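You operate a simulated robot arm through the tools that you are given. There is no shell and no other tool. Be economical: measure what you need, move in short steps, check, and stop when the job is done.

Carry out the task below with a simulated robot arm. There is one attempt and no reset: what you move stays moved.

TASK
Put things in order on the top of the window table. At the end: the clear stem from the top of the window table is on the red box; the small brown bottle from the top of the window table stands where the grey pad stood; the grey pad stands on top of the black gauge; the black-ended spool stands where the small brown bottle stood; whatever was shut is shut again. Leave all else as you found it, and nothing knocked over.

Only the result counts: the job must be done as asked and must still hold three seconds after the hand-in. Knocking over, shifting, dropping, spilling or breaking anything else fails it.

THE ROBOT
A 6-joint arm with a two-finger parallel gripper, fixed in place. Base frame: the origin is at the foot of the arm, x ahead of it, y to its left, z up; the work surface is at about z = 740. Readings come in mm, rad, newtons and seconds.
With the tool pointing down near the work surface it reaches from about 200 to 640 mm from the base axis. Its first joint turns from -1.152 to 1.152 rad. Payload 2.7 kg.
Tool frame: the origin (TCP) lies between the finger pads and is the grasp point; the fingertips stand 23 mm ahead of it; z points along the fingers, y is the line along which they close. The gripper opens to 94 mm. The fingers are 38 mm wide and 10 mm thick; the gripper's body (54 by 96 mm) begins 39 mm behind the TCP.
Orientation is that of the tool frame in the base frame, as a unit quaternion [w, x, y, z]. With the fingers straight down and closing along the base's y, the tool's x points along the base's -x, its y along +y and its z along -z.

THE INTERFACE
- The arm moves only by the tool send_rows. Its argument "rows" is a list of rows, each an object (a shift or turn left out is 0, a gripper value left out holds the last) with "slide": the shift along the base's x, y, z in m, a list of three; "rot": the turn, a rotation vector about the base's x, y, z in rad, a list of three; "claw": the opening, from 0 (shut) to 1 (fully open). In form: [{"slide": [dx, dy, dz], "rot": [wx, wy, wz], "claw": claw}, ...]. A call has 1 to 20 rows; each row is the pose to reach, as a shift and turn from the pose commanded when the call began. Rows are played at 5 a second. More than 50 mm and 0.15 rad between two rows, or a gripper value outside its range, and nothing of the call is played. A pose out of reach is approached as far as the arm can. The call stops where the force on the tool passes 40 N (or 10 N more than at its start, if that is more) or the arm is blocked; 0.2 s more then pass. Each finger travels about 45 mm/s and halts on what it meets, pressing with about 29 N; the grip force reading is that of the motor and also rises with nothing between the fingers. The clock runs only during rows and for 0.2 s after the last one: add rows that repeat a pose to give the fingers time. The reply holds the time, the measured pose of the TCP, the force on the tool along the base axes, the opening and the grip force, in the units named above and with some noise.
- Cameras (640 x 400 px; columns grow to the right, rows downward): "scene" is fixed at [69.5, -439.7, 1385]; the picture's right is [0.77, -0.64, 0.00], its down [-0.48, -0.57, -0.67] and it looks along [0.43, 0.51, -0.74] (base axes); focal length 330 px, centre (320, 200). "wrist" rides on the gripper at [-39, 0, -44] in the tool frame; the picture's right is [0.00, -1.00, 0.00], its down [0.97, 0.00, -0.24] and it looks along [0.24, 0.00, 0.97] (tool axes); focal length 218 px, centre (320, 200).
- get_image(camera): a new picture of that camera. No time passes.
- pixel_to_xyz(camera, pixels): for up to 12 pixels [column, row] of the newest picture of that camera ("zoom" is the newest enlarged one), the place [x, y, z] in the base frame of the surface seen there, good to about 2 mm. No time passes.
- close_up(camera, box): a new picture of the part [left, top, right, bottom] of that camera's present view, enlarged. No time passes.
- finish_job(): hands the job in; it is judged then, once.

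Keep the steps short. Do not move on a guess: measure, check each grasp and each placing, and mend mistakes. In all there are 80 turns and 54 pictures (those below and enlarged ones count). Leave the gripper open and the arm clear of the work at the hand-in unless told otherwise, and finish with a single line.

The tools are called after "Call:" as a command line: name --argument value ..., lists and objects as JSON in quotes. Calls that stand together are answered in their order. send_rows: Moves the arm, as the interface text tells. Its arguments: {"type":"object","properties":{"rows":{"type":"array","items":{"type":"object","properties":{"slide":{"type":"array","items":{"type":"number"}},"rot":{"type":"array","items":{"type":"number"}},"claw":{"type":"number"}}}}},"required":["rows"]} The other tools are called the same way: get_image (camera) takes a picture; pixel_to_xyz (camera, pixels) gives the place of the surface under pixels of a picture; close_up (camera, box) takes an enlarged picture of a part of a camera's view; finish_job () hands the job in.

At the start:

```text
time_s: 0.0
eef_pos: [378.8, -85.8, 1014.6]
ee_rot: [0.0, 0.001, 1.0, 0.0]
force: [0.3, 0.5, 0.6]
finger_gap: 94.2
grip_force: 0.2
```

scene: 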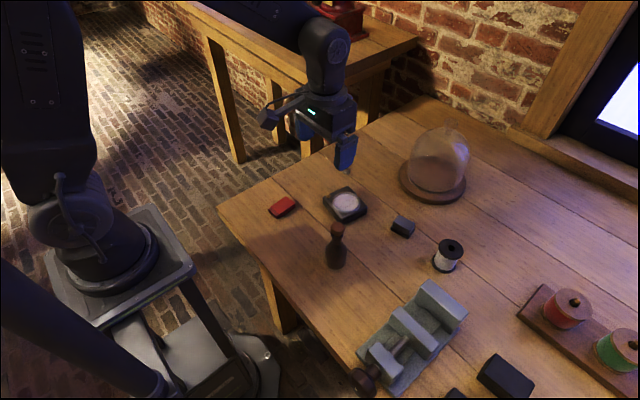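
wrist: 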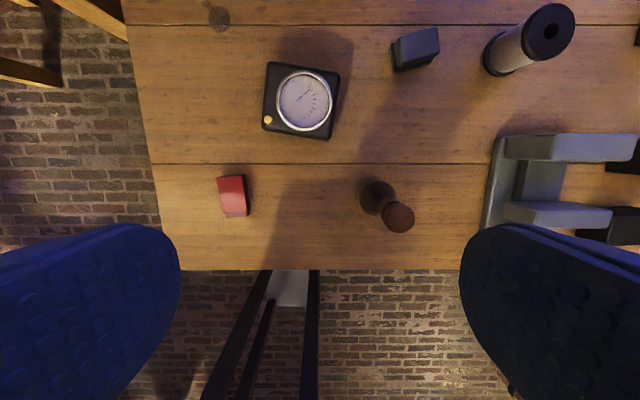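

I see a red box (283,207), gauge (345,203), grey block (402,227), brown bottle (336,245), spool (448,255) and a glass dome (437,165). I need enlarged views to find the clear stem.

Call:
close_up --camera "scene" --box '[380, 110, 490, 210]'

Call:
close_up --camera "scene" --box '[250, 170, 480, 310]'

Call:
close_up --camera "scene" --box '[340, 270, 640, 400]'

```text
4.00 times, centred on (435, 160) of scene
```

zoom: 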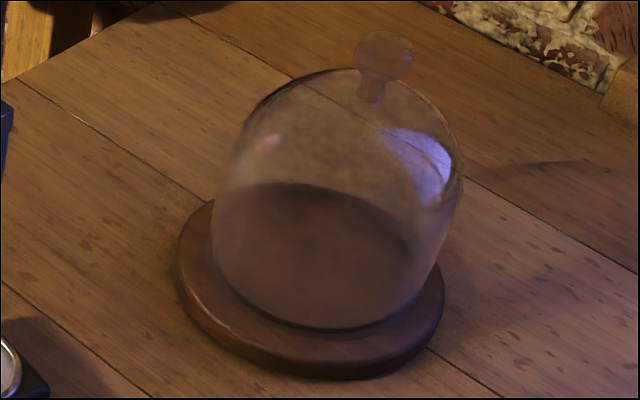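

```text
2.78 times, centred on (365, 240) of scene
```

zoom: 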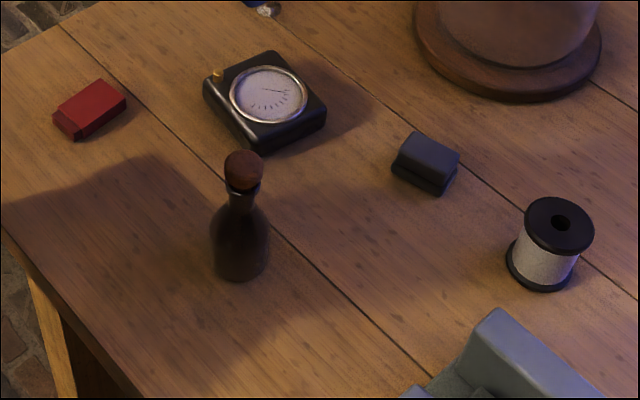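

```text
2.13 times, centred on (490, 335) of scene
```

zoom: 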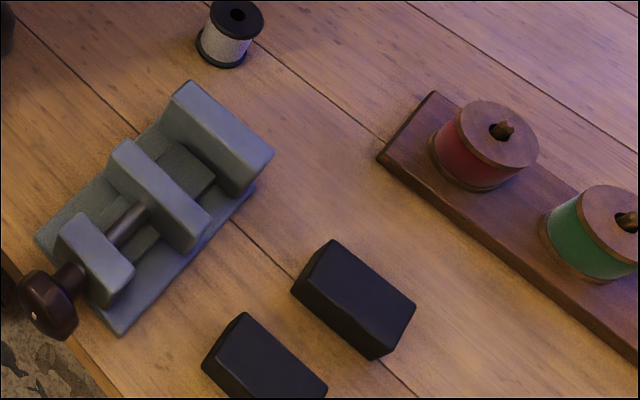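

There is a pale thing behind the gripper at about (345,172) in scene, and at (218,15) in wrist. I'll enlarge both.

Call:
close_up --camera "scene" --box '[310, 140, 390, 190]'

Call:
close_up --camera "wrist" --box '[140, 0, 300, 100]'

```text
8.00 times, centred on (350, 165) of scene
```

zoom: 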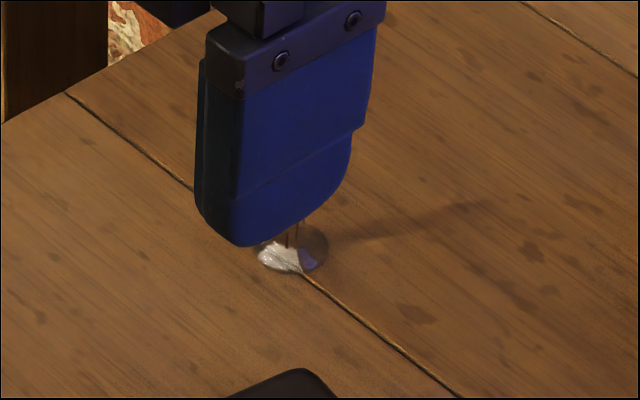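

```text
4.00 times, centred on (220, 50) of wrist
```

zoom: 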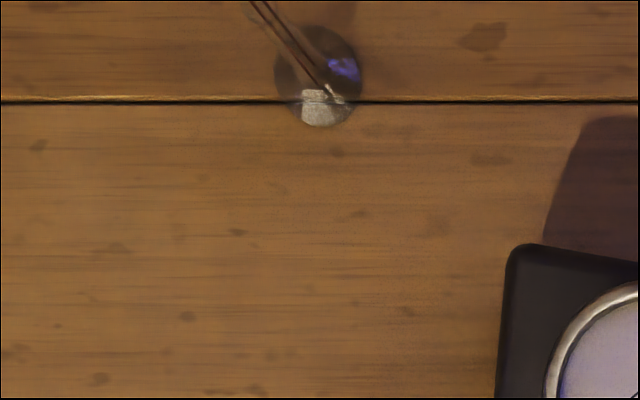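

The clear stem is a glass-like thing with a round foot, hidden by the finger. I'll slide the hand away (up) to see it.

Call:
send_rows --rows '[{"slide": [-0.03, 0, 0.03]}, {"slide": [-0.06, 0.0, 0.06]}, {"slide": [-0.09, 0, 0.08]}, {"slide": [-0.12, 0, 0.1]}, {"slide": [-0.12, 0, 0.1]}]'

Call:
get_image --camera "scene"

Call:
get_image --camera "wrist"

```text
time_s: 1.2
eef_pos: [257.0, -85.8, 1114.4]
ee_rot: [0.0, 0.001, 1.0, 0.0]
force: [0.3, 0.4, 0.5]
finger_gap: 94.0
grip_force: 0.1
```

```text
46 pictures are left
```

scene: 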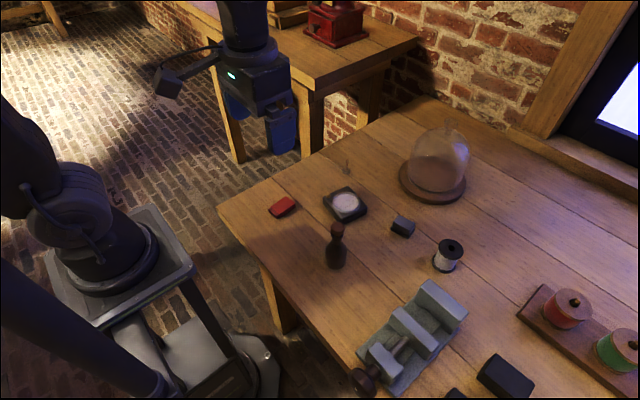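

```text
45 pictures are left
```

wrist: 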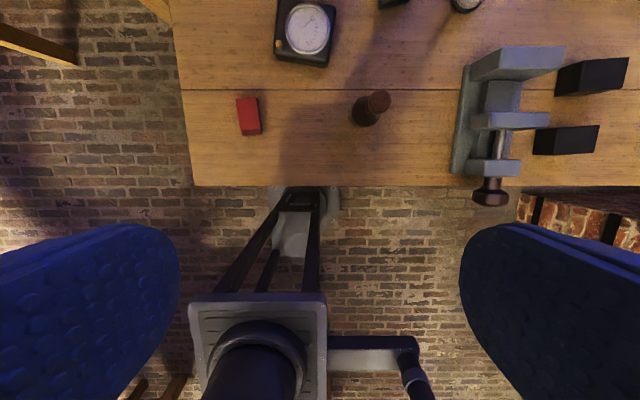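

Now the glass shows at (347,167). I'll enlarge it.

Call:
close_up --camera "scene" --box '[315, 145, 379, 185]'

Call:
pixel_to_xyz --camera "scene" --pixels '[[270, 211], [283, 199], [296, 207], [283, 216], [345, 203], [350, 188], [325, 202], [367, 210], [346, 220], [402, 227], [336, 230], [448, 247]]'

```text
10.00 times, centred on (347, 165) of scene
```

zoom: 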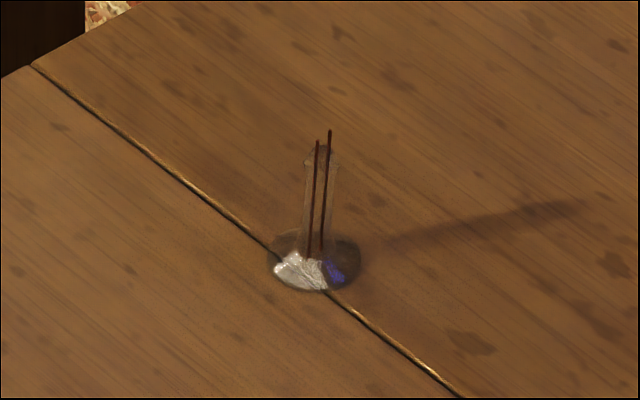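

```text
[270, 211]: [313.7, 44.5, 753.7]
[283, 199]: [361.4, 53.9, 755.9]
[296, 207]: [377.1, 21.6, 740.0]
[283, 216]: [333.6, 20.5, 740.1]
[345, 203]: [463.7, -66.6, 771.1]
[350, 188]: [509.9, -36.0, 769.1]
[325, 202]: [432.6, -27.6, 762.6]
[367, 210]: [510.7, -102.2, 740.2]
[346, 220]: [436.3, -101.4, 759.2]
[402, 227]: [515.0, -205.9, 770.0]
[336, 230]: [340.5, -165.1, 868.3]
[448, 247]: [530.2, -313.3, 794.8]
```

The stem stands upright: a round foot, glass tube, two thin wires. I'll go over the table for a plan view to measure each thing.

Call:
send_rows --rows '[{"slide": [0.035, 0, -0.03]}, {"slide": [0.07, 0, -0.06]}, {"slide": [0.105, 0, -0.09]}, {"slide": [0.14, 0, -0.12]}, {"slide": [0.16, -0.01, -0.14]}, {"slide": [0.16, -0.01, -0.14]}]'

Call:
get_image --camera "wrist"

Call:
close_up --camera "scene" --box '[255, 180, 311, 230]'

```text
time_s: 2.6
eef_pos: [417.2, -93.8, 974.1]
ee_rot: [0.0, 0.0, 1.0, 0.0]
force: [-0.6, -0.6, 0.4]
finger_gap: 93.9
grip_force: 0.1
```

```text
43 pictures are left
```

wrist: 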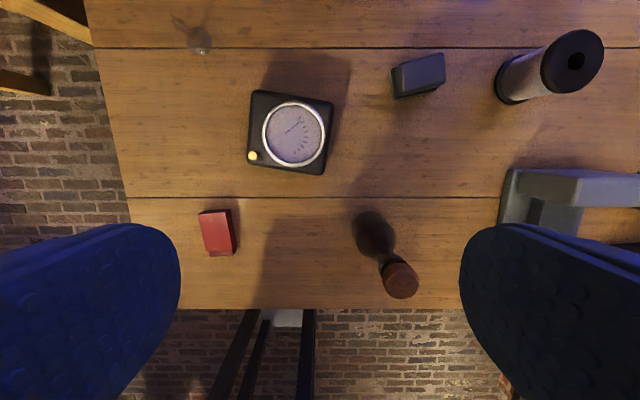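

```text
8.00 times, centred on (283, 205) of scene
```

zoom: 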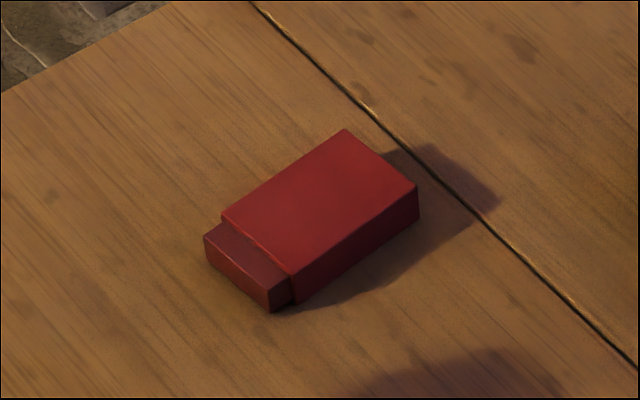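

The red box is a sleeve with a drawer showing a little at the near end; it stays as is. I measure its top, the pad, and others.

Call:
pixel_to_xyz --camera "zoom" --pixels '[[345, 134], [412, 188], [292, 272], [226, 218], [320, 200]]'

Call:
pixel_to_xyz --camera "wrist" --pixels '[[200, 50], [202, 46], [255, 93], [330, 103], [323, 172], [251, 163], [399, 280], [371, 230], [575, 61], [395, 95], [443, 85], [441, 56]]'

Call:
close_up --camera "wrist" --box '[360, 20, 520, 120]'

```text
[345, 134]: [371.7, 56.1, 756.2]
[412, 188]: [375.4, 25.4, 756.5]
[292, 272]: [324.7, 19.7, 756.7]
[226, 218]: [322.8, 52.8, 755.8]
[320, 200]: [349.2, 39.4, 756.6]
```

```text
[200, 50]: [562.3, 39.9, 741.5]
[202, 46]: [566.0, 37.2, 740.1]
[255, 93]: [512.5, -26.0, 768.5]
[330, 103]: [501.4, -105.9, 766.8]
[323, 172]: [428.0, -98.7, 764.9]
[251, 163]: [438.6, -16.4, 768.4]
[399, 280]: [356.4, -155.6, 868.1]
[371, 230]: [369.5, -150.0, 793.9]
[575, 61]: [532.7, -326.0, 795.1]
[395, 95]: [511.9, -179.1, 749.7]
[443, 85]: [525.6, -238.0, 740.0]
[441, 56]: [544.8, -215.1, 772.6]
```

```text
4.00 times, centred on (440, 70) of wrist
```

zoom: 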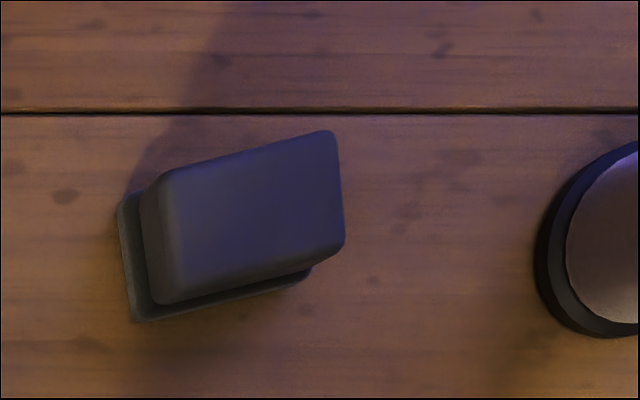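

Red box top centre is about (349,38,756). Stem foot is near (563,38). Before moving there I check the dome's place and height.

Call:
pixel_to_xyz --camera "scene" --pixels '[[449, 122], [449, 128], [437, 165], [402, 175], [465, 190], [435, 200], [405, 190], [446, 145]]'

Call:
send_rows --rows '[{"slide": [0.0, 0.04, 0]}, {"slide": [0.0, 0.08, 0]}, {"slide": [0.0, 0.12, 0]}, {"slide": [0.035, 0.135, 0]}, {"slide": [0.07, 0.135, 0]}, {"slide": [0.105, 0.135, 0]}, {"slide": [0.14, 0.135, -0.02]}, {"slide": [0.142, 0.135, -0.065]}, {"slide": [0.142, 0.135, -0.065]}]'

Call:
get_image --camera "wrist"

```text
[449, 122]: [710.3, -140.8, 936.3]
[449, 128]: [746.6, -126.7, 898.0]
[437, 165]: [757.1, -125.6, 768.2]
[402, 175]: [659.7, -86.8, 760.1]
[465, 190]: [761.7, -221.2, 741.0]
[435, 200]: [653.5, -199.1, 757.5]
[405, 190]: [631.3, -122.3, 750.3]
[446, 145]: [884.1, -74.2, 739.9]
```

```text
time_s: 4.6
eef_pos: [560.3, 38.9, 908.7]
ee_rot: [0.001, 0.0, 1.0, 0.0]
force: [-0.8, -0.3, 0.7]
finger_gap: 93.8
grip_force: 0.2
```

```text
40 pictures are left
```

wrist: 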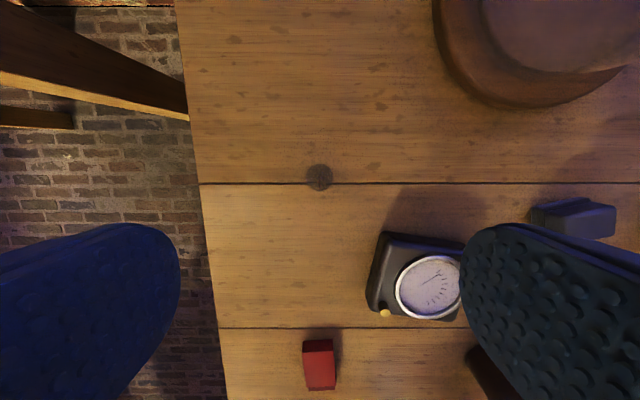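

The stem is right under the hand at (319,177). I'll enlarge and measure it.

Call:
close_up --camera "wrist" --box '[288, 157, 352, 197]'

Call:
pixel_to_xyz --camera "zoom" --pixels '[[200, 200], [310, 75], [440, 200], [310, 320], [320, 200]]'

```text
10.00 times, centred on (320, 177) of wrist
```

zoom: 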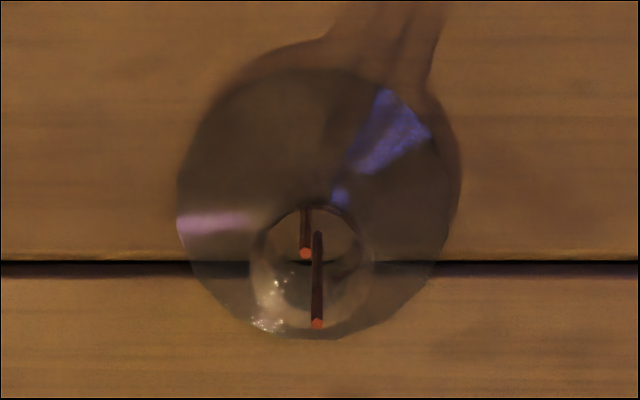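

```text
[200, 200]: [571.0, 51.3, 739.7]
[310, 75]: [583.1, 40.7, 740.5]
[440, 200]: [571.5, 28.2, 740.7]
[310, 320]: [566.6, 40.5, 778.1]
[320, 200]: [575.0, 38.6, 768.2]
```

The foot is about 27 mm wide, centred near (570,39.5); tube about 9 mm. I descend straight with fingers open to TCP z≈773 (tips ≈10 mm above the table).

Call:
send_rows --rows '[{"slide": [0.0095, 0.0005, 0], "claw": 0.6}, {"slide": [0.0095, 0.0005, -0.035], "claw": 0.6}, {"slide": [0.0095, 0.0005, -0.07], "claw": 0.6}, {"slide": [0.0095, 0.0005, -0.105], "claw": 0.6}, {"slide": [0.0095, 0.0005, -0.125], "claw": 0.6}, {"slide": [0.0095, 0.0005, -0.136], "claw": 0.6}, {"slide": [0.0095, 0.0005, -0.136], "claw": 0.6}]'

Call:
get_image --camera "wrist"

```text
time_s: 6.2
eef_pos: [568.9, 39.9, 773.2]
ee_rot: [0.001, 0.0, 1.0, -0.001]
force: [-0.4, 0.2, 0.3]
finger_gap: 56.5
grip_force: 0.1
```

```text
38 pictures are left
```

wrist: 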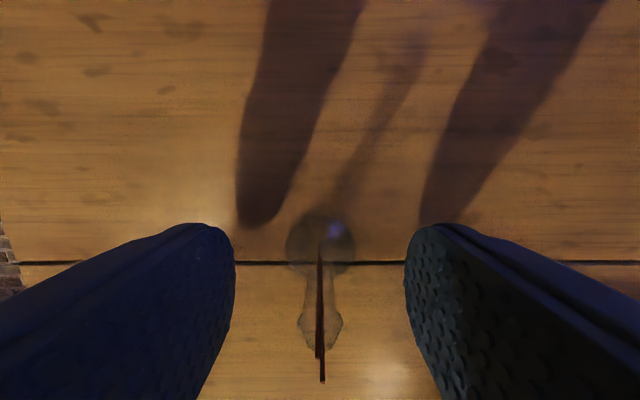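

The stem is centred between the fingers. I close gently.

Call:
send_rows --rows '[{"slide": [0, 0, -0.002], "claw": 0.3}, {"slide": [0, 0, -0.002], "claw": 0.2}, {"slide": [0, 0, -0.002], "claw": 0.12}, {"slide": [0, 0, -0.002], "claw": 0.08}, {"slide": [0, 0, -0.002], "claw": 0.05}, {"slide": [0, 0, -0.002], "claw": 0.05}]'

Call:
get_image --camera "wrist"

```text
time_s: 7.6
eef_pos: [569.9, 40.4, 771.4]
ee_rot: [0.0, 0.001, 1.0, 0.0]
force: [-0.4, -0.3, 0.2]
finger_gap: 7.3
grip_force: 29.2
```

```text
37 pictures are left
```

wrist: 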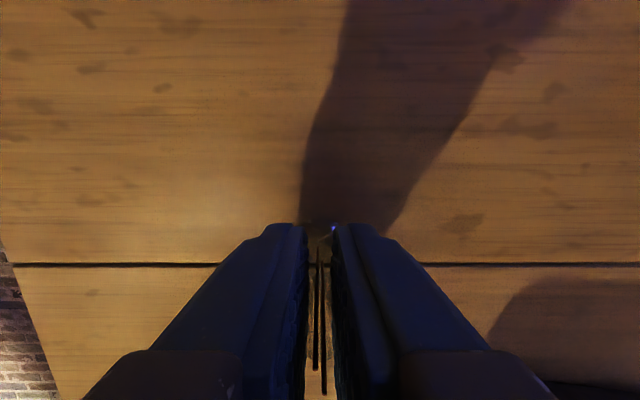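

Grip holds at 7.3 mm. I lift 70 mm and carry it along -x to above the red box.

Call:
send_rows --rows '[{"slide": [0, 0, 0.02]}, {"slide": [0, 0, 0.045]}, {"slide": [0, 0, 0.07]}, {"slide": [-0.03, 0, 0.07]}, {"slide": [-0.06, 0, 0.07]}, {"slide": [-0.09, 0, 0.07]}, {"slide": [-0.12, 0, 0.07]}, {"slide": [-0.15, 0, 0.07]}, {"slide": [-0.18, 0, 0.07]}, {"slide": [-0.205, -0.0005, 0.07]}, {"slide": [-0.221, -0.001, 0.07]}, {"slide": [-0.221, -0.001, 0.07]}]'

Call:
get_image --camera "wrist"

Call:
close_up --camera "scene" --box '[235, 150, 331, 230]'

```text
time_s: 10.2
eef_pos: [348.8, 39.7, 839.9]
ee_rot: [0.0, 0.0, 1.0, 0.0]
force: [0.3, -0.4, -0.1]
finger_gap: 7.7
grip_force: 29.2
```

```text
36 pictures are left
```

wrist: 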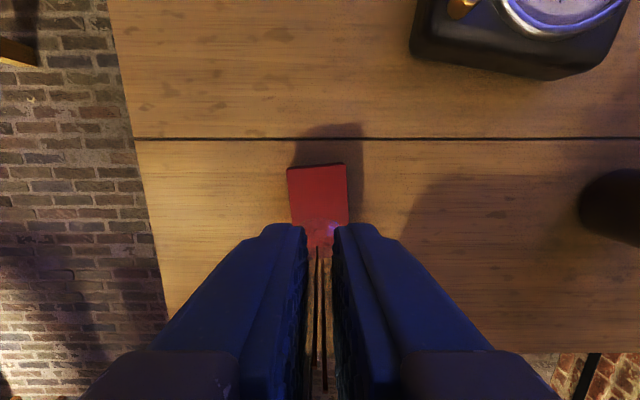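

```text
5.00 times, centred on (283, 190) of scene
```

zoom: 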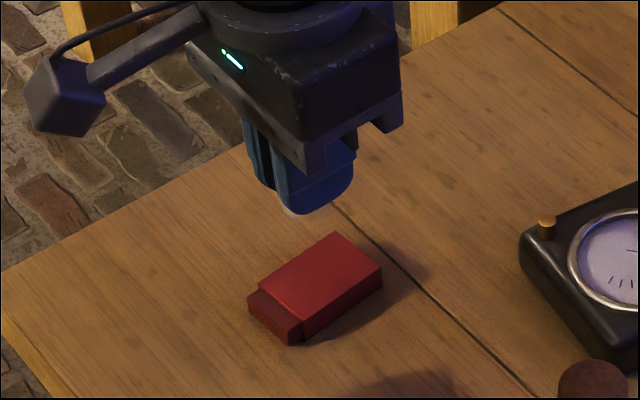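

The stem is held above the box. I lower until the foot is about 1 mm above the box top.

Call:
send_rows --rows '[{"slide": [0, 0, -0.02]}, {"slide": [0, 0, -0.035]}, {"slide": [0, 0, -0.045]}, {"slide": [0, 0, -0.05]}, {"slide": [0, 0, -0.052]}, {"slide": [0, 0, -0.052]}]'

Call:
close_up --camera "scene" --box '[251, 180, 315, 220]'

```text
time_s: 11.6
eef_pos: [348.1, 40.7, 788.4]
ee_rot: [0.0, 0.0, 1.0, 0.0]
force: [0.2, 0.7, 0.5]
finger_gap: 7.6
grip_force: 29.2
```

```text
10.00 times, centred on (283, 200) of scene
```

zoom: 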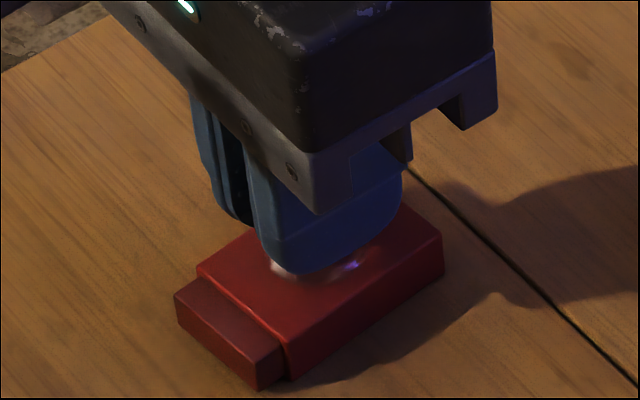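

Foot is on or just above the sleeve's middle. I lower 1 mm more and read the force.

Call:
send_rows --rows '[{"slide": [0, 0, -0.0005]}, {"slide": [0, 0, -0.001]}, {"slide": [0, 0, -0.001]}]'

```text
time_s: 12.4
eef_pos: [348.1, 39.9, 786.6]
ee_rot: [0.0, 0.0, 1.0, 0.0]
force: [0.3, -0.3, -0.9]
finger_gap: 7.5
grip_force: 29.4
```

Call:
send_rows --rows '[{"slide": [0, 0, -0.0005]}, {"slide": [0, 0, -0.0005]}]'

```text
time_s: 13.0
eef_pos: [348.2, 39.3, 788.3]
ee_rot: [-0.001, 0.0, 1.0, 0.0]
force: [0.7, -0.5, 0.7]
finger_gap: 7.6
grip_force: 29.3
```

Call:
send_rows --rows '[{"slide": [0, 0, -0.0004]}, {"slide": [0, 0, -0.0008]}, {"slide": [0, 0, -0.0008]}]'

```text
time_s: 13.8
eef_pos: [348.0, 38.8, 786.6]
ee_rot: [0.002, 0.0, 1.0, 0.001]
force: [0.1, 0.0, 10.9]
finger_gap: 7.3
grip_force: 28.8
```

Contact: 11 N upward. The stem stands on the box; I back off 0.5 mm and open slowly, then rise.

Call:
send_rows --rows '[{"slide": [0, 0, 0.0006]}, {"slide": [0, 0, 0.0006], "claw": 0.12}, {"slide": [0, 0, 0.0006], "claw": 0.2}, {"slide": [0, 0, 0.0006], "claw": 0.35}, {"slide": [0, 0, 0.0006], "claw": 0.5}, {"slide": [0, 0, 0.0006], "claw": 0.6}, {"slide": [0, 0, 0.0006], "claw": 0.6}]'

Call:
get_image --camera "wrist"

```text
time_s: 15.4
eef_pos: [348.3, 39.5, 786.6]
ee_rot: [0.0, -0.001, 1.0, 0.0]
force: [-0.4, 0.1, 0.1]
finger_gap: 56.6
grip_force: 0.0
```

```text
33 pictures are left
```

wrist: 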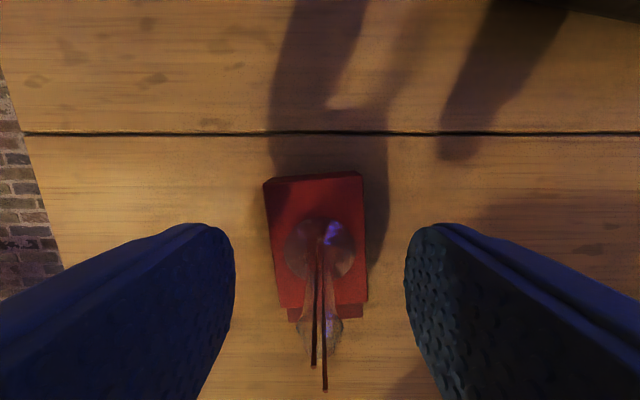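

The stem stands upright alone in the box's middle. I rise straight up, then go over the grey pad.

Call:
send_rows --rows '[{"slide": [0, 0, 0.04]}, {"slide": [0, 0, 0.08]}, {"slide": [0, 0, 0.125]}, {"slide": [0.04, 0, 0.125]}, {"slide": [0.08, 0, 0.125]}, {"slide": [0.115, -0.02, 0.125]}, {"slide": [0.145, -0.05, 0.125]}, {"slide": [0.166, -0.09, 0.125]}, {"slide": [0.166, -0.13, 0.125]}, {"slide": [0.166, -0.17, 0.125]}, {"slide": [0.166, -0.21, 0.125], "claw": 1}, {"slide": [0.166, -0.245, 0.115], "claw": 1}, {"slide": [0.166, -0.245, 0.115], "claw": 1}]'

Call:
get_image --camera "wrist"

Call:
close_up --camera "wrist" --box '[240, 135, 400, 235]'

```text
time_s: 18.2
eef_pos: [516.0, -206.0, 901.8]
ee_rot: [0.0, 0.0, 1.0, 0.0]
force: [0.0, 1.6, -0.5]
finger_gap: 93.9
grip_force: 0.0
```

```text
32 pictures are left
```

wrist: 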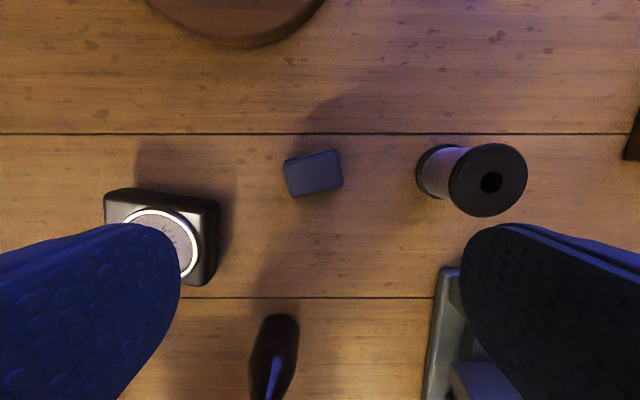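

```text
4.00 times, centred on (320, 185) of wrist
```

zoom: 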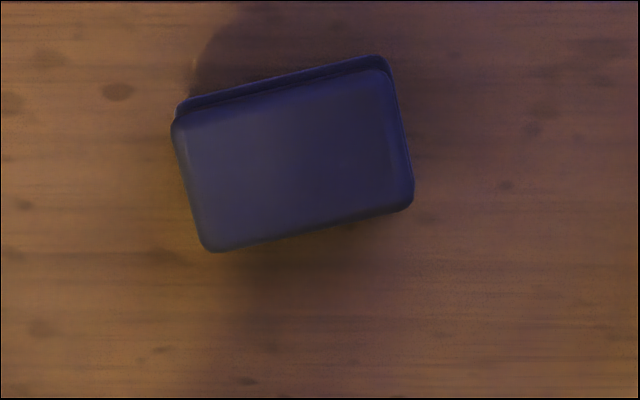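

Call:
pixel_to_xyz --camera "zoom" --pixels '[[182, 125], [385, 80], [408, 198], [212, 242], [295, 160], [180, 104], [380, 58]]'

Call:
pixel_to_xyz --camera "wrist" --pixels '[[450, 180], [526, 180], [487, 145], [487, 215], [418, 170], [438, 146], [445, 268], [218, 205]]'

```text
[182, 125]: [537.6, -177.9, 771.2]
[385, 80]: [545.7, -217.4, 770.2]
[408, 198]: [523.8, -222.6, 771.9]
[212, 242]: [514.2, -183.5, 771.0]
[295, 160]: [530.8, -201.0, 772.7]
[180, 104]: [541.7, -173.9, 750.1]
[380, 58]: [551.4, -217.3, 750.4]
```

```text
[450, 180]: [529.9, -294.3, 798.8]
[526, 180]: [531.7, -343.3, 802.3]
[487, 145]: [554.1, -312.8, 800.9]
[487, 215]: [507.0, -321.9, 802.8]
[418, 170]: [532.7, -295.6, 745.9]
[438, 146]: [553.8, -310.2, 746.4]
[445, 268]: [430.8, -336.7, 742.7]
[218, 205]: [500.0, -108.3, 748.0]
```

Pad: centre (530.5,-200.3), top z 772, long axis turned 0.22 rad, about 44×25 with a slightly wider lower slab. I turn 0.22, and go down to TCP z 768 so both slabs are gripped.

Call:
send_rows --rows '[{"slide": [0.008, 0.003, -0.02], "rot": [0, 0, 0.11]}, {"slide": [0.015, 0.006, -0.045], "rot": [0, 0, 0.22]}, {"slide": [0.015, 0.006, -0.08], "rot": [0, 0, 0.22]}, {"slide": [0.015, 0.006, -0.11], "rot": [0, 0, 0.22]}, {"slide": [0.015, 0.006, -0.125], "rot": [0, 0, 0.22]}, {"slide": [0.015, 0.006, -0.135], "rot": [0, 0, 0.22]}, {"slide": [0.015, 0.006, -0.135], "rot": [0, 0, 0.22]}]'

Call:
get_image --camera "wrist"

```text
time_s: 19.8
eef_pos: [528.9, -198.8, 766.5]
ee_rot: [0.001, -0.11, 0.994, 0.0]
force: [-0.2, 0.2, 0.8]
finger_gap: 94.0
grip_force: 0.1
```

```text
30 pictures are left
```

wrist: 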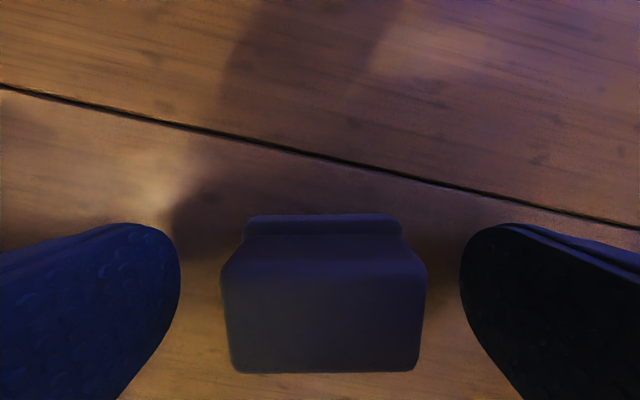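

Aligned and centred between the fingers. Close.

Call:
send_rows --rows '[{"claw": 0.7}, {"claw": 0.6}, {"claw": 0.5}, {"claw": 0.42}, {"claw": 0.42}, {"claw": 0.3}, {"claw": 0.3}]'

Call:
send_rows --rows '[{"slide": [0, 0, 0.015]}, {"slide": [0, 0, 0.04]}, {"slide": [0, 0, 0.07]}, {"slide": [0, 0, 0.07]}]'

Call:
get_image --camera "scene"

```text
time_s: 21.4
eef_pos: [529.6, -199.3, 767.2]
ee_rot: [0.0, -0.109, 0.994, 0.0]
force: [-0.3, -0.1, 0.3]
finger_gap: 48.7
grip_force: 28.6
```

```text
time_s: 22.4
eef_pos: [529.0, -199.1, 836.2]
ee_rot: [0.001, -0.11, 0.994, 0.0]
force: [-0.3, 0.5, -0.2]
finger_gap: 48.8
grip_force: 29.2
```

```text
29 pictures are left
```

scene: 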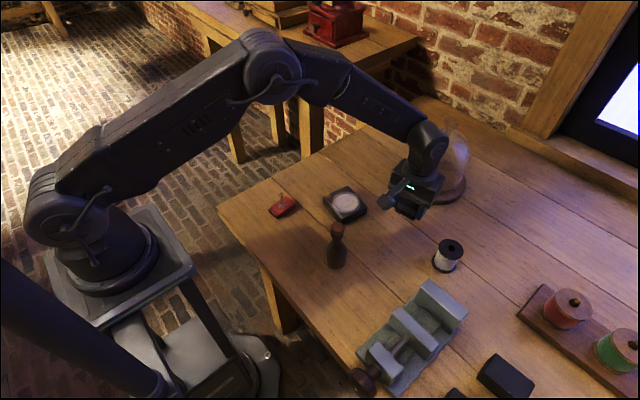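

The pad is held at 48.8 mm. I check with enlarged views that nothing was left behind, and take the gauge's details.

Call:
close_up --camera "scene" --box '[370, 170, 450, 240]'

Call:
close_up --camera "scene" --box '[313, 180, 377, 225]'

Call:
pixel_to_xyz --camera "zoom" --pixels '[[205, 205], [428, 212], [325, 145], [310, 290], [320, 215], [130, 155], [330, 70], [540, 235], [320, 380], [100, 200], [240, 170], [400, 240]]'

```text
5.71 times, centred on (410, 205) of scene
```

zoom: 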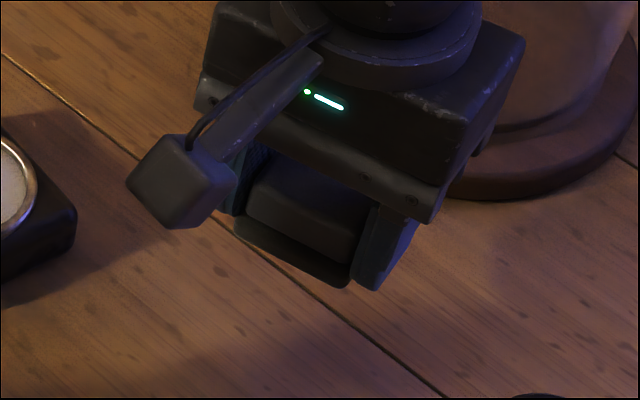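

```text
8.89 times, centred on (345, 202) of scene
```

zoom: 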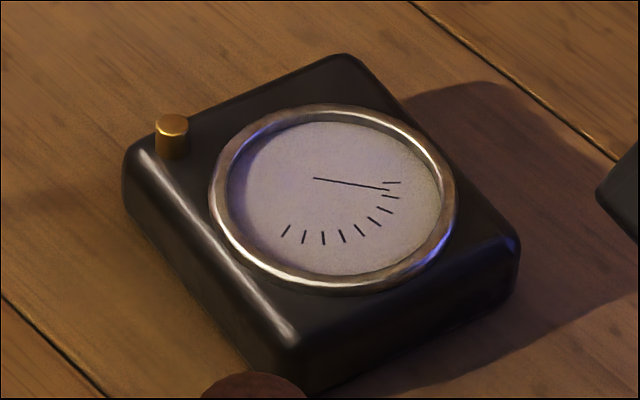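

```text
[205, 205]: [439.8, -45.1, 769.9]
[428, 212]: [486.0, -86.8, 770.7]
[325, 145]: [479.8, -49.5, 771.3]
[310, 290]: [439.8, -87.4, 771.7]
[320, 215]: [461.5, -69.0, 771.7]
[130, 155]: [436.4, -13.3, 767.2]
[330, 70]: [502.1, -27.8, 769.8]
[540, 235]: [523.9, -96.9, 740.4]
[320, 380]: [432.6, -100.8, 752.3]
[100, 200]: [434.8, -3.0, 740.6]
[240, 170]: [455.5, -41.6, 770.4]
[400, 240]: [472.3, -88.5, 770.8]
```

The whole pad is in the hand. I measure the knob so the fingers clear it, and carry the pad above the dial centre (466.5,-66), turned to yaw -0.25 away from the knob.

Call:
pixel_to_xyz --camera "zoom" --pixels '[[172, 122], [172, 150], [184, 126], [160, 126], [222, 200], [445, 200]]'

Call:
send_rows --rows '[{"slide": [-0.005, 0.02, 0.005], "rot": [0, 0, -0.1]}, {"slide": [-0.02, 0.05, 0.01], "rot": [0, 0, -0.2]}, {"slide": [-0.035, 0.08, 0.01], "rot": [0, 0, -0.3]}, {"slide": [-0.05, 0.11, 0.01], "rot": [0, 0, -0.4]}, {"slide": [-0.0635, 0.134, 0.01], "rot": [0, 0, -0.47]}, {"slide": [-0.0635, 0.134, 0.01], "rot": [0, 0, -0.47]}]'

Call:
get_image --camera "wrist"

```text
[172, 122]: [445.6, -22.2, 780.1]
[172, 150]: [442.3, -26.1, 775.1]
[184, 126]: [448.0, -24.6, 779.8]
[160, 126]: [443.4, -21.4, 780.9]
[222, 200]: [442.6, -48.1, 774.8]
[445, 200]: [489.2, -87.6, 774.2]
```

```text
time_s: 23.8
eef_pos: [466.3, -64.4, 846.3]
ee_rot: [0.0, 0.126, 0.992, 0.0]
force: [0.7, 0.0, -0.4]
finger_gap: 48.6
grip_force: 28.9
```

```text
26 pictures are left
```

wrist: 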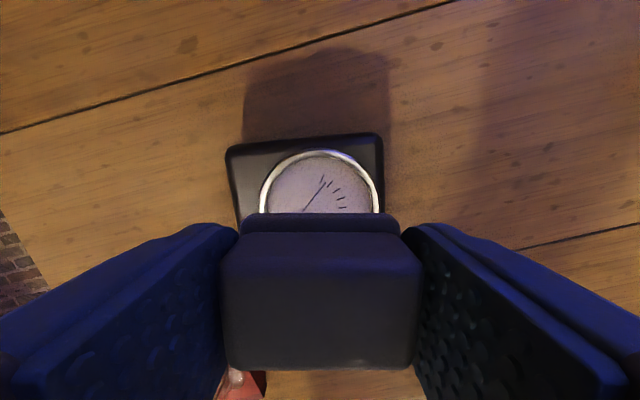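

Call:
pixel_to_xyz --camera "wrist" --pixels '[[320, 152], [320, 160], [262, 195], [377, 195], [320, 217], [320, 205]]'

```text
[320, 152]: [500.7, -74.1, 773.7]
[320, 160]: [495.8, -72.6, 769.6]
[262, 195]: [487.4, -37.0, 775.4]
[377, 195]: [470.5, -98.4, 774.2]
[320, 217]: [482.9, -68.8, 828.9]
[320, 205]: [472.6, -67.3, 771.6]
```

Dial centre works out at about (469,-66). I shift 2 mm and lower to about 2 mm above the bezel.

Call:
send_rows --rows '[{"slide": [0.002, 0, -0.02]}, {"slide": [0.002, 0, -0.035]}, {"slide": [0.002, 0, -0.043]}, {"slide": [0.002, 0, -0.045]}, {"slide": [0.002, 0, -0.0465]}, {"slide": [0.002, 0, -0.0475]}, {"slide": [0.002, 0, -0.0475]}]'

```text
time_s: 25.4
eef_pos: [467.6, -64.8, 800.5]
ee_rot: [0.0, 0.126, 0.992, -0.001]
force: [-0.3, 0.3, -1.1]
finger_gap: 48.7
grip_force: 28.6
```

No contact yet, so the pad is going inside the bezel. I lower on in half-millimetres.

Call:
send_rows --rows '[{"slide": [0, 0, -0.0005]}, {"slide": [0, 0, -0.001]}, {"slide": [0, 0, -0.001]}]'

Call:
close_up --camera "scene" --box '[313, 170, 377, 220]'

```text
time_s: 26.2
eef_pos: [467.8, -65.7, 798.1]
ee_rot: [0.0, 0.126, 0.992, 0.0]
force: [0.2, 0.3, 0.5]
finger_gap: 48.6
grip_force: 29.2
```

```text
8.00 times, centred on (345, 195) of scene
```

zoom: 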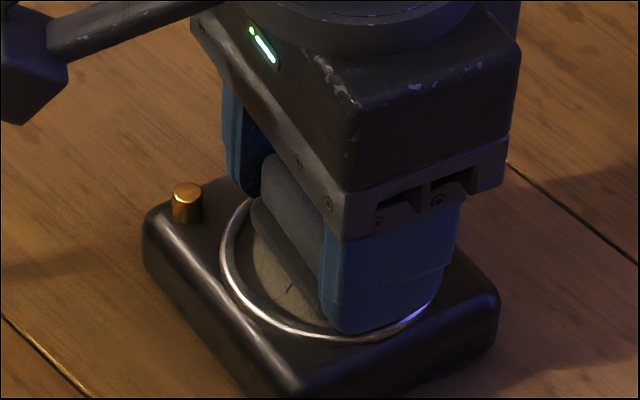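

Call:
send_rows --rows '[{"slide": [0, 0, -0.0005]}, {"slide": [0, 0, -0.0005]}]'

Call:
send_rows --rows '[{"slide": [0, 0, -0.0004]}, {"slide": [0, 0, -0.0004]}]'

```text
time_s: 26.8
eef_pos: [468.1, -65.1, 798.7]
ee_rot: [0.0, 0.125, 0.992, -0.001]
force: [-0.4, 0.6, 0.6]
finger_gap: 48.9
grip_force: 28.3
```

```text
time_s: 27.4
eef_pos: [467.6, -65.7, 797.3]
ee_rot: [0.0, 0.126, 0.992, 0.001]
force: [0.1, -0.5, -0.7]
finger_gap: 48.6
grip_force: 29.8
```

Call:
send_rows --rows '[{"slide": [0, 0, -0.0004]}, {"slide": [0, 0, -0.0004]}]'

Call:
send_rows --rows '[{"slide": [0, 0, -0.0004]}, {"slide": [0, 0, -0.0004]}]'

```text
time_s: 28.0
eef_pos: [466.9, -64.4, 796.8]
ee_rot: [0.0, 0.126, 0.992, 0.001]
force: [0.2, -0.6, -0.3]
finger_gap: 48.9
grip_force: 29.3
```

```text
time_s: 28.6
eef_pos: [467.7, -66.5, 799.1]
ee_rot: [0.0, 0.125, 0.992, 0.0]
force: [-0.9, 0.8, 4.1]
finger_gap: 48.5
grip_force: 29.0
```

Contact (4 N): pad is on the dial glass. I open a touch, rise 3 mm so tips clear the bezel, then open more and check.

Call:
send_rows --rows '[{"slide": [0, 0, 0.0003], "claw": 0.55}, {"slide": [0, 0, 0.0003], "claw": 0.55}, {"slide": [0, 0, 0.003], "claw": 0.56}, {"slide": [0, 0, 0.004], "claw": 0.62}, {"slide": [0, 0, 0.004], "claw": 0.66}, {"slide": [0, 0, 0.004], "claw": 0.66}]'

Call:
get_image --camera "wrist"

```text
time_s: 30.0
eef_pos: [468.2, -65.4, 802.0]
ee_rot: [0.0, 0.126, 0.992, 0.0]
force: [-0.5, -1.4, -0.8]
finger_gap: 62.4
grip_force: 0.0
```

```text
24 pictures are left
```

wrist: 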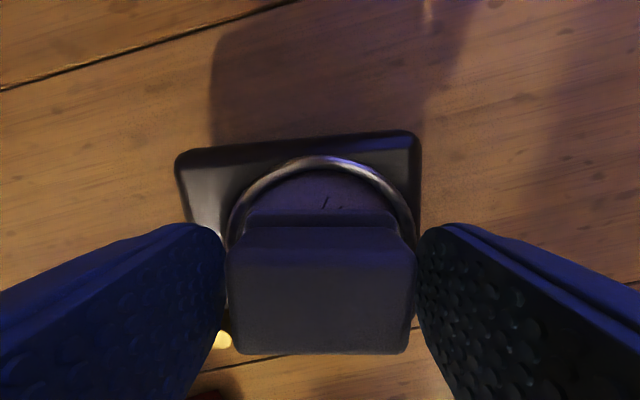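

The pad lies flat on the dial. I rise, straighten the hand and move above the bottle at height.

Call:
send_rows --rows '[{"slide": [0, 0, 0.04]}, {"slide": [0, 0, 0.08]}, {"slide": [0, 0, 0.12], "rot": [0, 0, 0.12]}, {"slide": [-0.02, -0.02, 0.153], "rot": [0, 0, 0.25]}, {"slide": [-0.05, -0.045, 0.153], "rot": [0, 0, 0.25]}, {"slide": [-0.085, -0.07, 0.153], "rot": [0, 0, 0.25], "claw": 1}, {"slide": [-0.117, -0.092, 0.153], "rot": [0, 0, 0.25], "claw": 1}, {"slide": [-0.117, -0.092, 0.153], "rot": [0, 0, 0.25], "claw": 1}]'

Call:
get_image --camera "wrist"

Call:
close_up --camera "scene" --box '[300, 170, 396, 280]'

```text
time_s: 31.8
eef_pos: [350.0, -158.2, 955.0]
ee_rot: [0.0, 0.001, 1.0, 0.0]
force: [0.4, -0.4, -0.1]
finger_gap: 93.9
grip_force: 0.0
```

```text
23 pictures are left
```

wrist: 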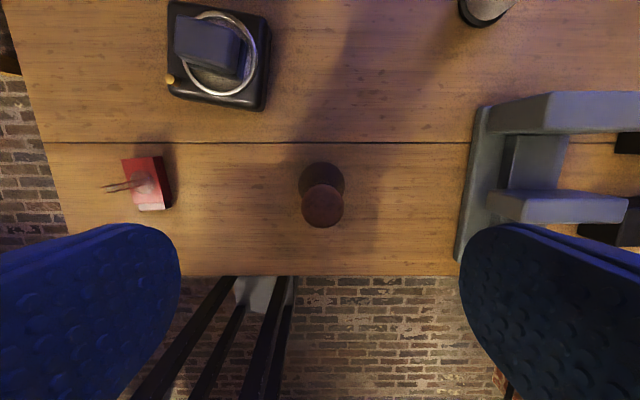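

```text
3.64 times, centred on (348, 225) of scene
```

zoom: 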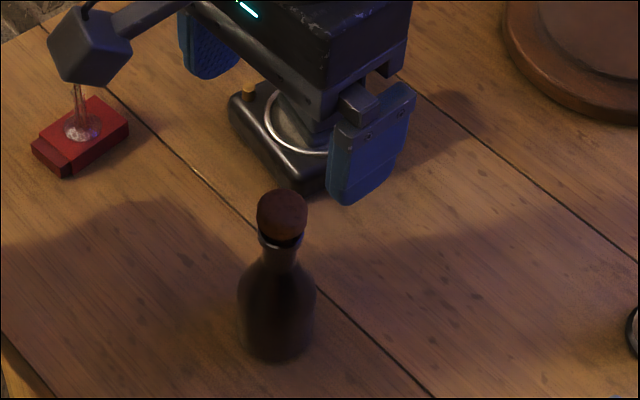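

Call:
pixel_to_xyz --camera "wrist" --pixels '[[322, 208], [302, 208], [343, 208], [322, 226], [299, 183], [345, 183], [322, 163], [322, 175]]'

Call:
pixel_to_xyz --camera "zoom" --pixels '[[282, 200], [280, 225], [279, 240], [279, 255], [277, 280], [277, 310], [277, 340], [240, 310], [315, 310]]'

```text
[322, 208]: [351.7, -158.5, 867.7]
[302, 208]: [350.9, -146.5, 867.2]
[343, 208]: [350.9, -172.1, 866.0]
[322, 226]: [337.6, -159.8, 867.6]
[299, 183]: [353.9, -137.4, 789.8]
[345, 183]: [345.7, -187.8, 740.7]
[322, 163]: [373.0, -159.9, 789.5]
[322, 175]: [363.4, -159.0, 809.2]
```

```text
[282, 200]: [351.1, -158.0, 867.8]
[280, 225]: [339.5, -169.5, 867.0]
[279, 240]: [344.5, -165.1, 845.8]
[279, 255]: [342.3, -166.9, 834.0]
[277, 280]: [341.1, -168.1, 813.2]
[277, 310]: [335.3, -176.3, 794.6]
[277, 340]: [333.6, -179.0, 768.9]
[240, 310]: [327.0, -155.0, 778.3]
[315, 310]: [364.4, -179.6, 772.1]
```

Bottle: centre (352,-159), body Ø44 up to z≈795, neck, stopper Ø27 with top at 868. Straight down, the palm lets me reach only the top part, so I'll grip with TCP at z 848 and test with a tiny lift whether the bottle comes as one piece.

Call:
send_rows --rows '[{"slide": [0.0, -0.0005, -0.035], "claw": 0.7}, {"slide": [0.0, -0.0005, -0.07], "claw": 0.6}, {"slide": [0.0, -0.0005, -0.095], "claw": 0.6}, {"slide": [0.0, -0.0005, -0.107], "claw": 0.5}, {"slide": [0.0, -0.0005, -0.107], "claw": 0.4}, {"slide": [0.0, -0.0005, -0.107], "claw": 0.35}, {"slide": [0.0, -0.0005, -0.107], "claw": 0.35}]'

Call:
get_image --camera "wrist"

Call:
close_up --camera "scene" --box '[300, 200, 380, 280]'

```text
time_s: 33.4
eef_pos: [350.0, -157.1, 847.0]
ee_rot: [0.0, 0.001, 1.0, 0.0]
force: [0.3, 0.0, -0.9]
finger_gap: 32.8
grip_force: 0.0
```

```text
21 pictures are left
```

wrist: 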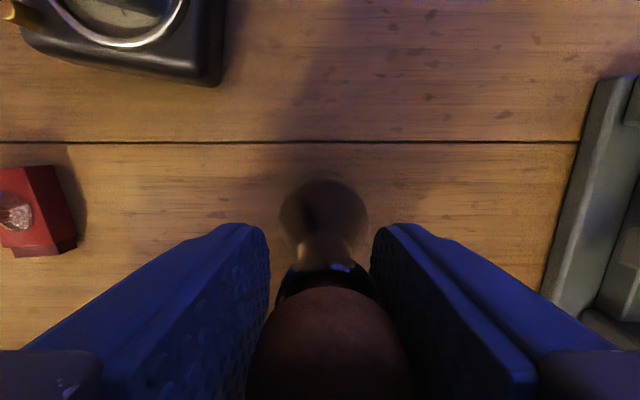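

```text
5.00 times, centred on (340, 240) of scene
```

zoom: 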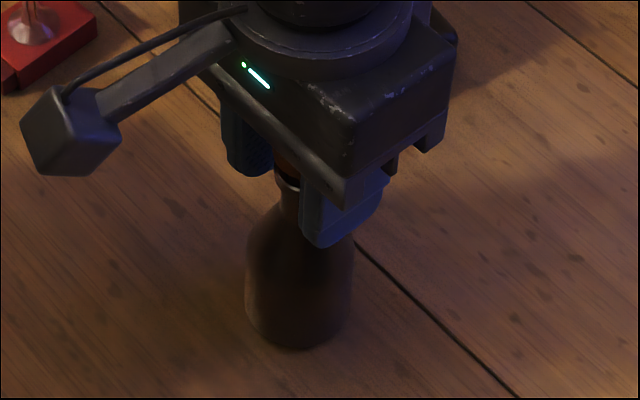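

Stopper is between the fingers, 1–2 mm to the right. I shift slightly, close, and lift only 3 mm as a test.

Call:
send_rows --rows '[{"slide": [0.001, -0.0012, 0], "claw": 0.35}, {"slide": [0.001, -0.0012, 0], "claw": 0.3}, {"slide": [0.001, -0.0012, 0], "claw": 0.25}, {"slide": [0.001, -0.0012, 0], "claw": 0.2}, {"slide": [0.001, -0.0012, 0], "claw": 0.2}]'

Call:
send_rows --rows '[{"slide": [0, 0, 0.0015]}, {"slide": [0, 0, 0.003]}, {"slide": [0, 0, 0.004]}, {"slide": [0, 0, 0.004]}]'

Call:
close_up --camera "scene" --box '[300, 200, 380, 280]'

Call:
get_image --camera "wrist"

```text
time_s: 34.6
eef_pos: [352.0, -159.4, 847.0]
ee_rot: [0.0, 0.0, 1.0, -0.001]
force: [0.5, -1.8, -0.7]
finger_gap: 27.2
grip_force: 28.5
```

```text
time_s: 35.6
eef_pos: [351.3, -159.9, 851.5]
ee_rot: [0.0, 0.0, 1.0, 0.0]
force: [0.4, -0.2, -1.5]
finger_gap: 27.4
grip_force: 28.7
```

```text
5.00 times, centred on (340, 240) of scene
```

zoom: 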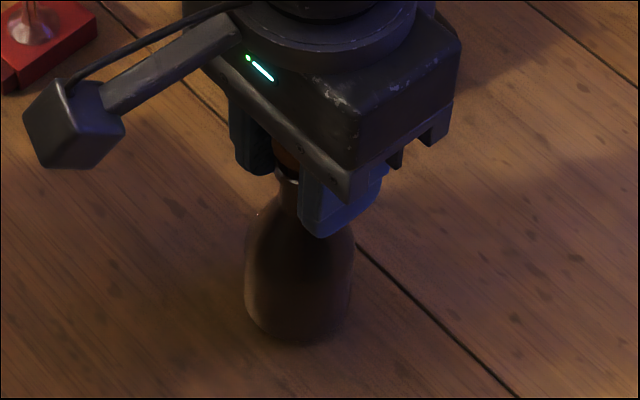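

```text
18 pictures are left
```

wrist: 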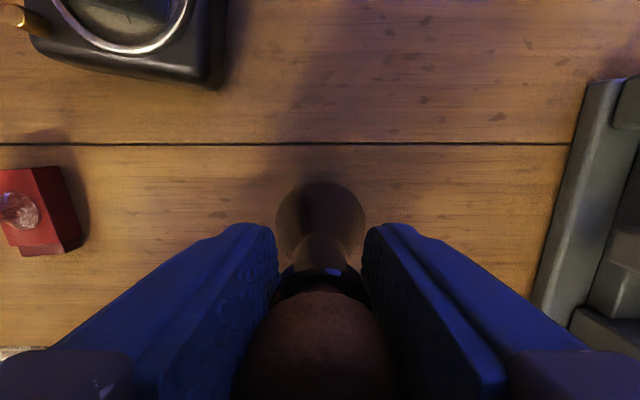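

The bottle rose whole with the stopper. I raise it 12 mm in all and carry it slowly to the pad's old spot (530.5,-200.3).

Call:
send_rows --rows '[{"slide": [0, 0, 0.008]}, {"slide": [0.008, -0.002, 0.012]}, {"slide": [0.025, -0.006, 0.012]}, {"slide": [0.045, -0.01, 0.012]}, {"slide": [0.065, -0.015, 0.012]}, {"slide": [0.085, -0.02, 0.012]}, {"slide": [0.105, -0.024, 0.012]}, {"slide": [0.125, -0.029, 0.012]}, {"slide": [0.145, -0.033, 0.012]}, {"slide": [0.16, -0.037, 0.012]}, {"slide": [0.172, -0.039, 0.012]}, {"slide": [0.1787, -0.0403, 0.012]}, {"slide": [0.1787, -0.0403, 0.012]}, {"slide": [0.1787, -0.0403, 0.012]}]'

Call:
close_up --camera "scene" --box '[350, 170, 470, 270]'

```text
time_s: 38.6
eef_pos: [531.4, -199.2, 863.1]
ee_rot: [0.0, 0.0, 1.0, 0.0]
force: [-0.4, 0.0, -1.2]
finger_gap: 27.1
grip_force: 29.1
```

```text
4.00 times, centred on (410, 220) of scene
```

zoom: 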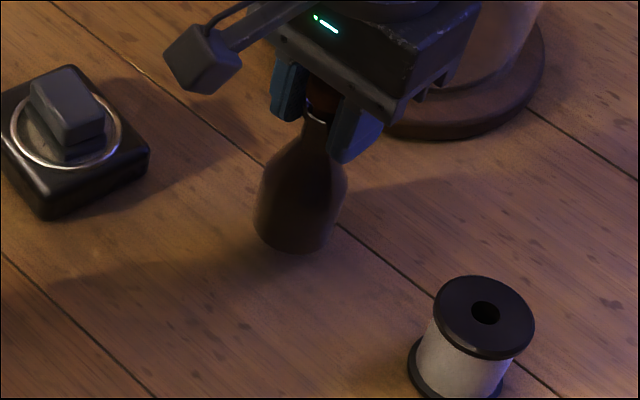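

Bottle hangs upright, 16 mm up. I lower it to just above the table, then feel for contact.

Call:
send_rows --rows '[{"slide": [0, 0, -0.006]}, {"slide": [0, 0, -0.011]}, {"slide": [0, 0, -0.0145]}, {"slide": [0, 0, -0.0155]}, {"slide": [0, 0, -0.0155]}]'

Call:
send_rows --rows '[{"slide": [0, 0, -0.0004]}, {"slide": [0, 0, -0.0004]}]'

```text
time_s: 39.8
eef_pos: [530.6, -198.8, 847.7]
ee_rot: [0.0, 0.0, 1.0, 0.0]
force: [0.0, -0.7, -2.1]
finger_gap: 27.3
grip_force: 29.1
```

```text
time_s: 40.4
eef_pos: [530.9, -199.9, 848.4]
ee_rot: [0.0, 0.0, 1.0, -0.001]
force: [-0.5, 0.8, -0.8]
finger_gap: 27.0
grip_force: 29.0
```

Call:
send_rows --rows '[{"slide": [0, 0, -0.0004]}, {"slide": [0, 0, -0.0004]}]'

Call:
send_rows --rows '[{"slide": [0, 0, -0.0004]}, {"slide": [0, 0, -0.0004]}]'

```text
time_s: 41.0
eef_pos: [531.6, -199.0, 846.4]
ee_rot: [0.0, 0.0, 1.0, 0.0]
force: [0.2, -1.2, -0.7]
finger_gap: 27.3
grip_force: 29.1
```

```text
time_s: 41.6
eef_pos: [530.2, -199.5, 846.5]
ee_rot: [0.0, 0.0, 1.0, 0.0]
force: [-1.8, 1.3, 2.8]
finger_gap: 27.2
grip_force: 29.4
```

Contact with the table. I open slowly and check before rising.

Call:
send_rows --rows '[{"claw": 0.3}, {"claw": 0.35}, {"claw": 0.42}, {"claw": 0.5}, {"claw": 0.55}, {"claw": 0.55}]'

Call:
get_image --camera "wrist"

```text
time_s: 43.0
eef_pos: [531.3, -199.2, 846.2]
ee_rot: [0.0, 0.0, 1.0, 0.0]
force: [-0.2, -0.2, -0.2]
finger_gap: 51.6
grip_force: 0.0
```

```text
16 pictures are left
```

wrist: 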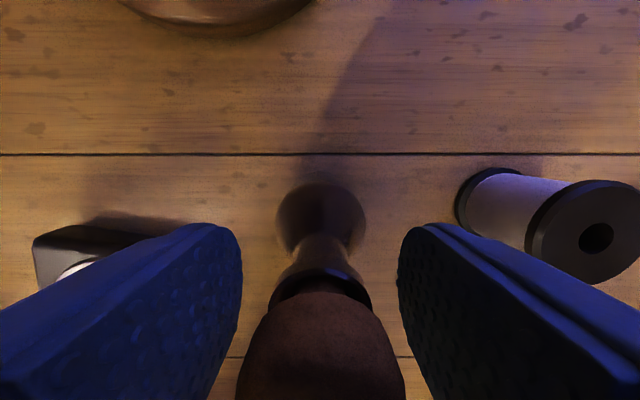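

The bottle stands alone. I rise clear of it and move above the spool.

Call:
send_rows --rows '[{"slide": [0, 0, 0.03]}, {"slide": [0, 0, 0.06]}, {"slide": [0, -0.02, 0.075]}, {"slide": [0, -0.06, 0.075]}, {"slide": [0, -0.1, 0.075], "claw": 1}, {"slide": [0, -0.118, 0.07], "claw": 1}, {"slide": [0, -0.118, 0.07], "claw": 1}]'

Call:
get_image --camera "wrist"

Call:
pixel_to_xyz --camera "scene" --pixels '[[448, 240], [448, 255], [447, 262]]'

```text
time_s: 44.6
eef_pos: [531.1, -317.2, 914.9]
ee_rot: [-0.001, 0.0, 1.0, 0.0]
force: [-0.1, -0.5, 0.0]
finger_gap: 93.8
grip_force: 0.0
```

```text
15 pictures are left
```

wrist: 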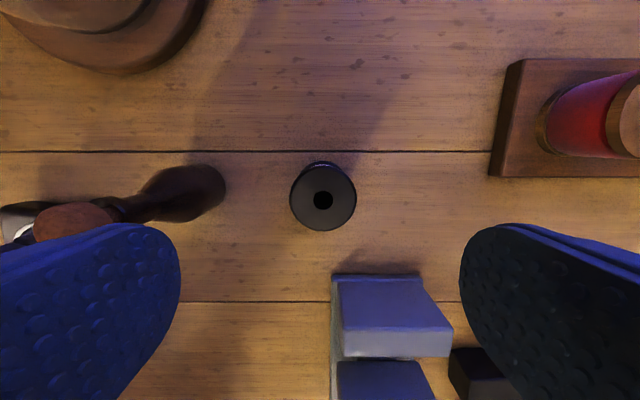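

```text
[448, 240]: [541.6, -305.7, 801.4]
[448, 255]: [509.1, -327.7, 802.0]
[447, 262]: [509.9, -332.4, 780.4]
```

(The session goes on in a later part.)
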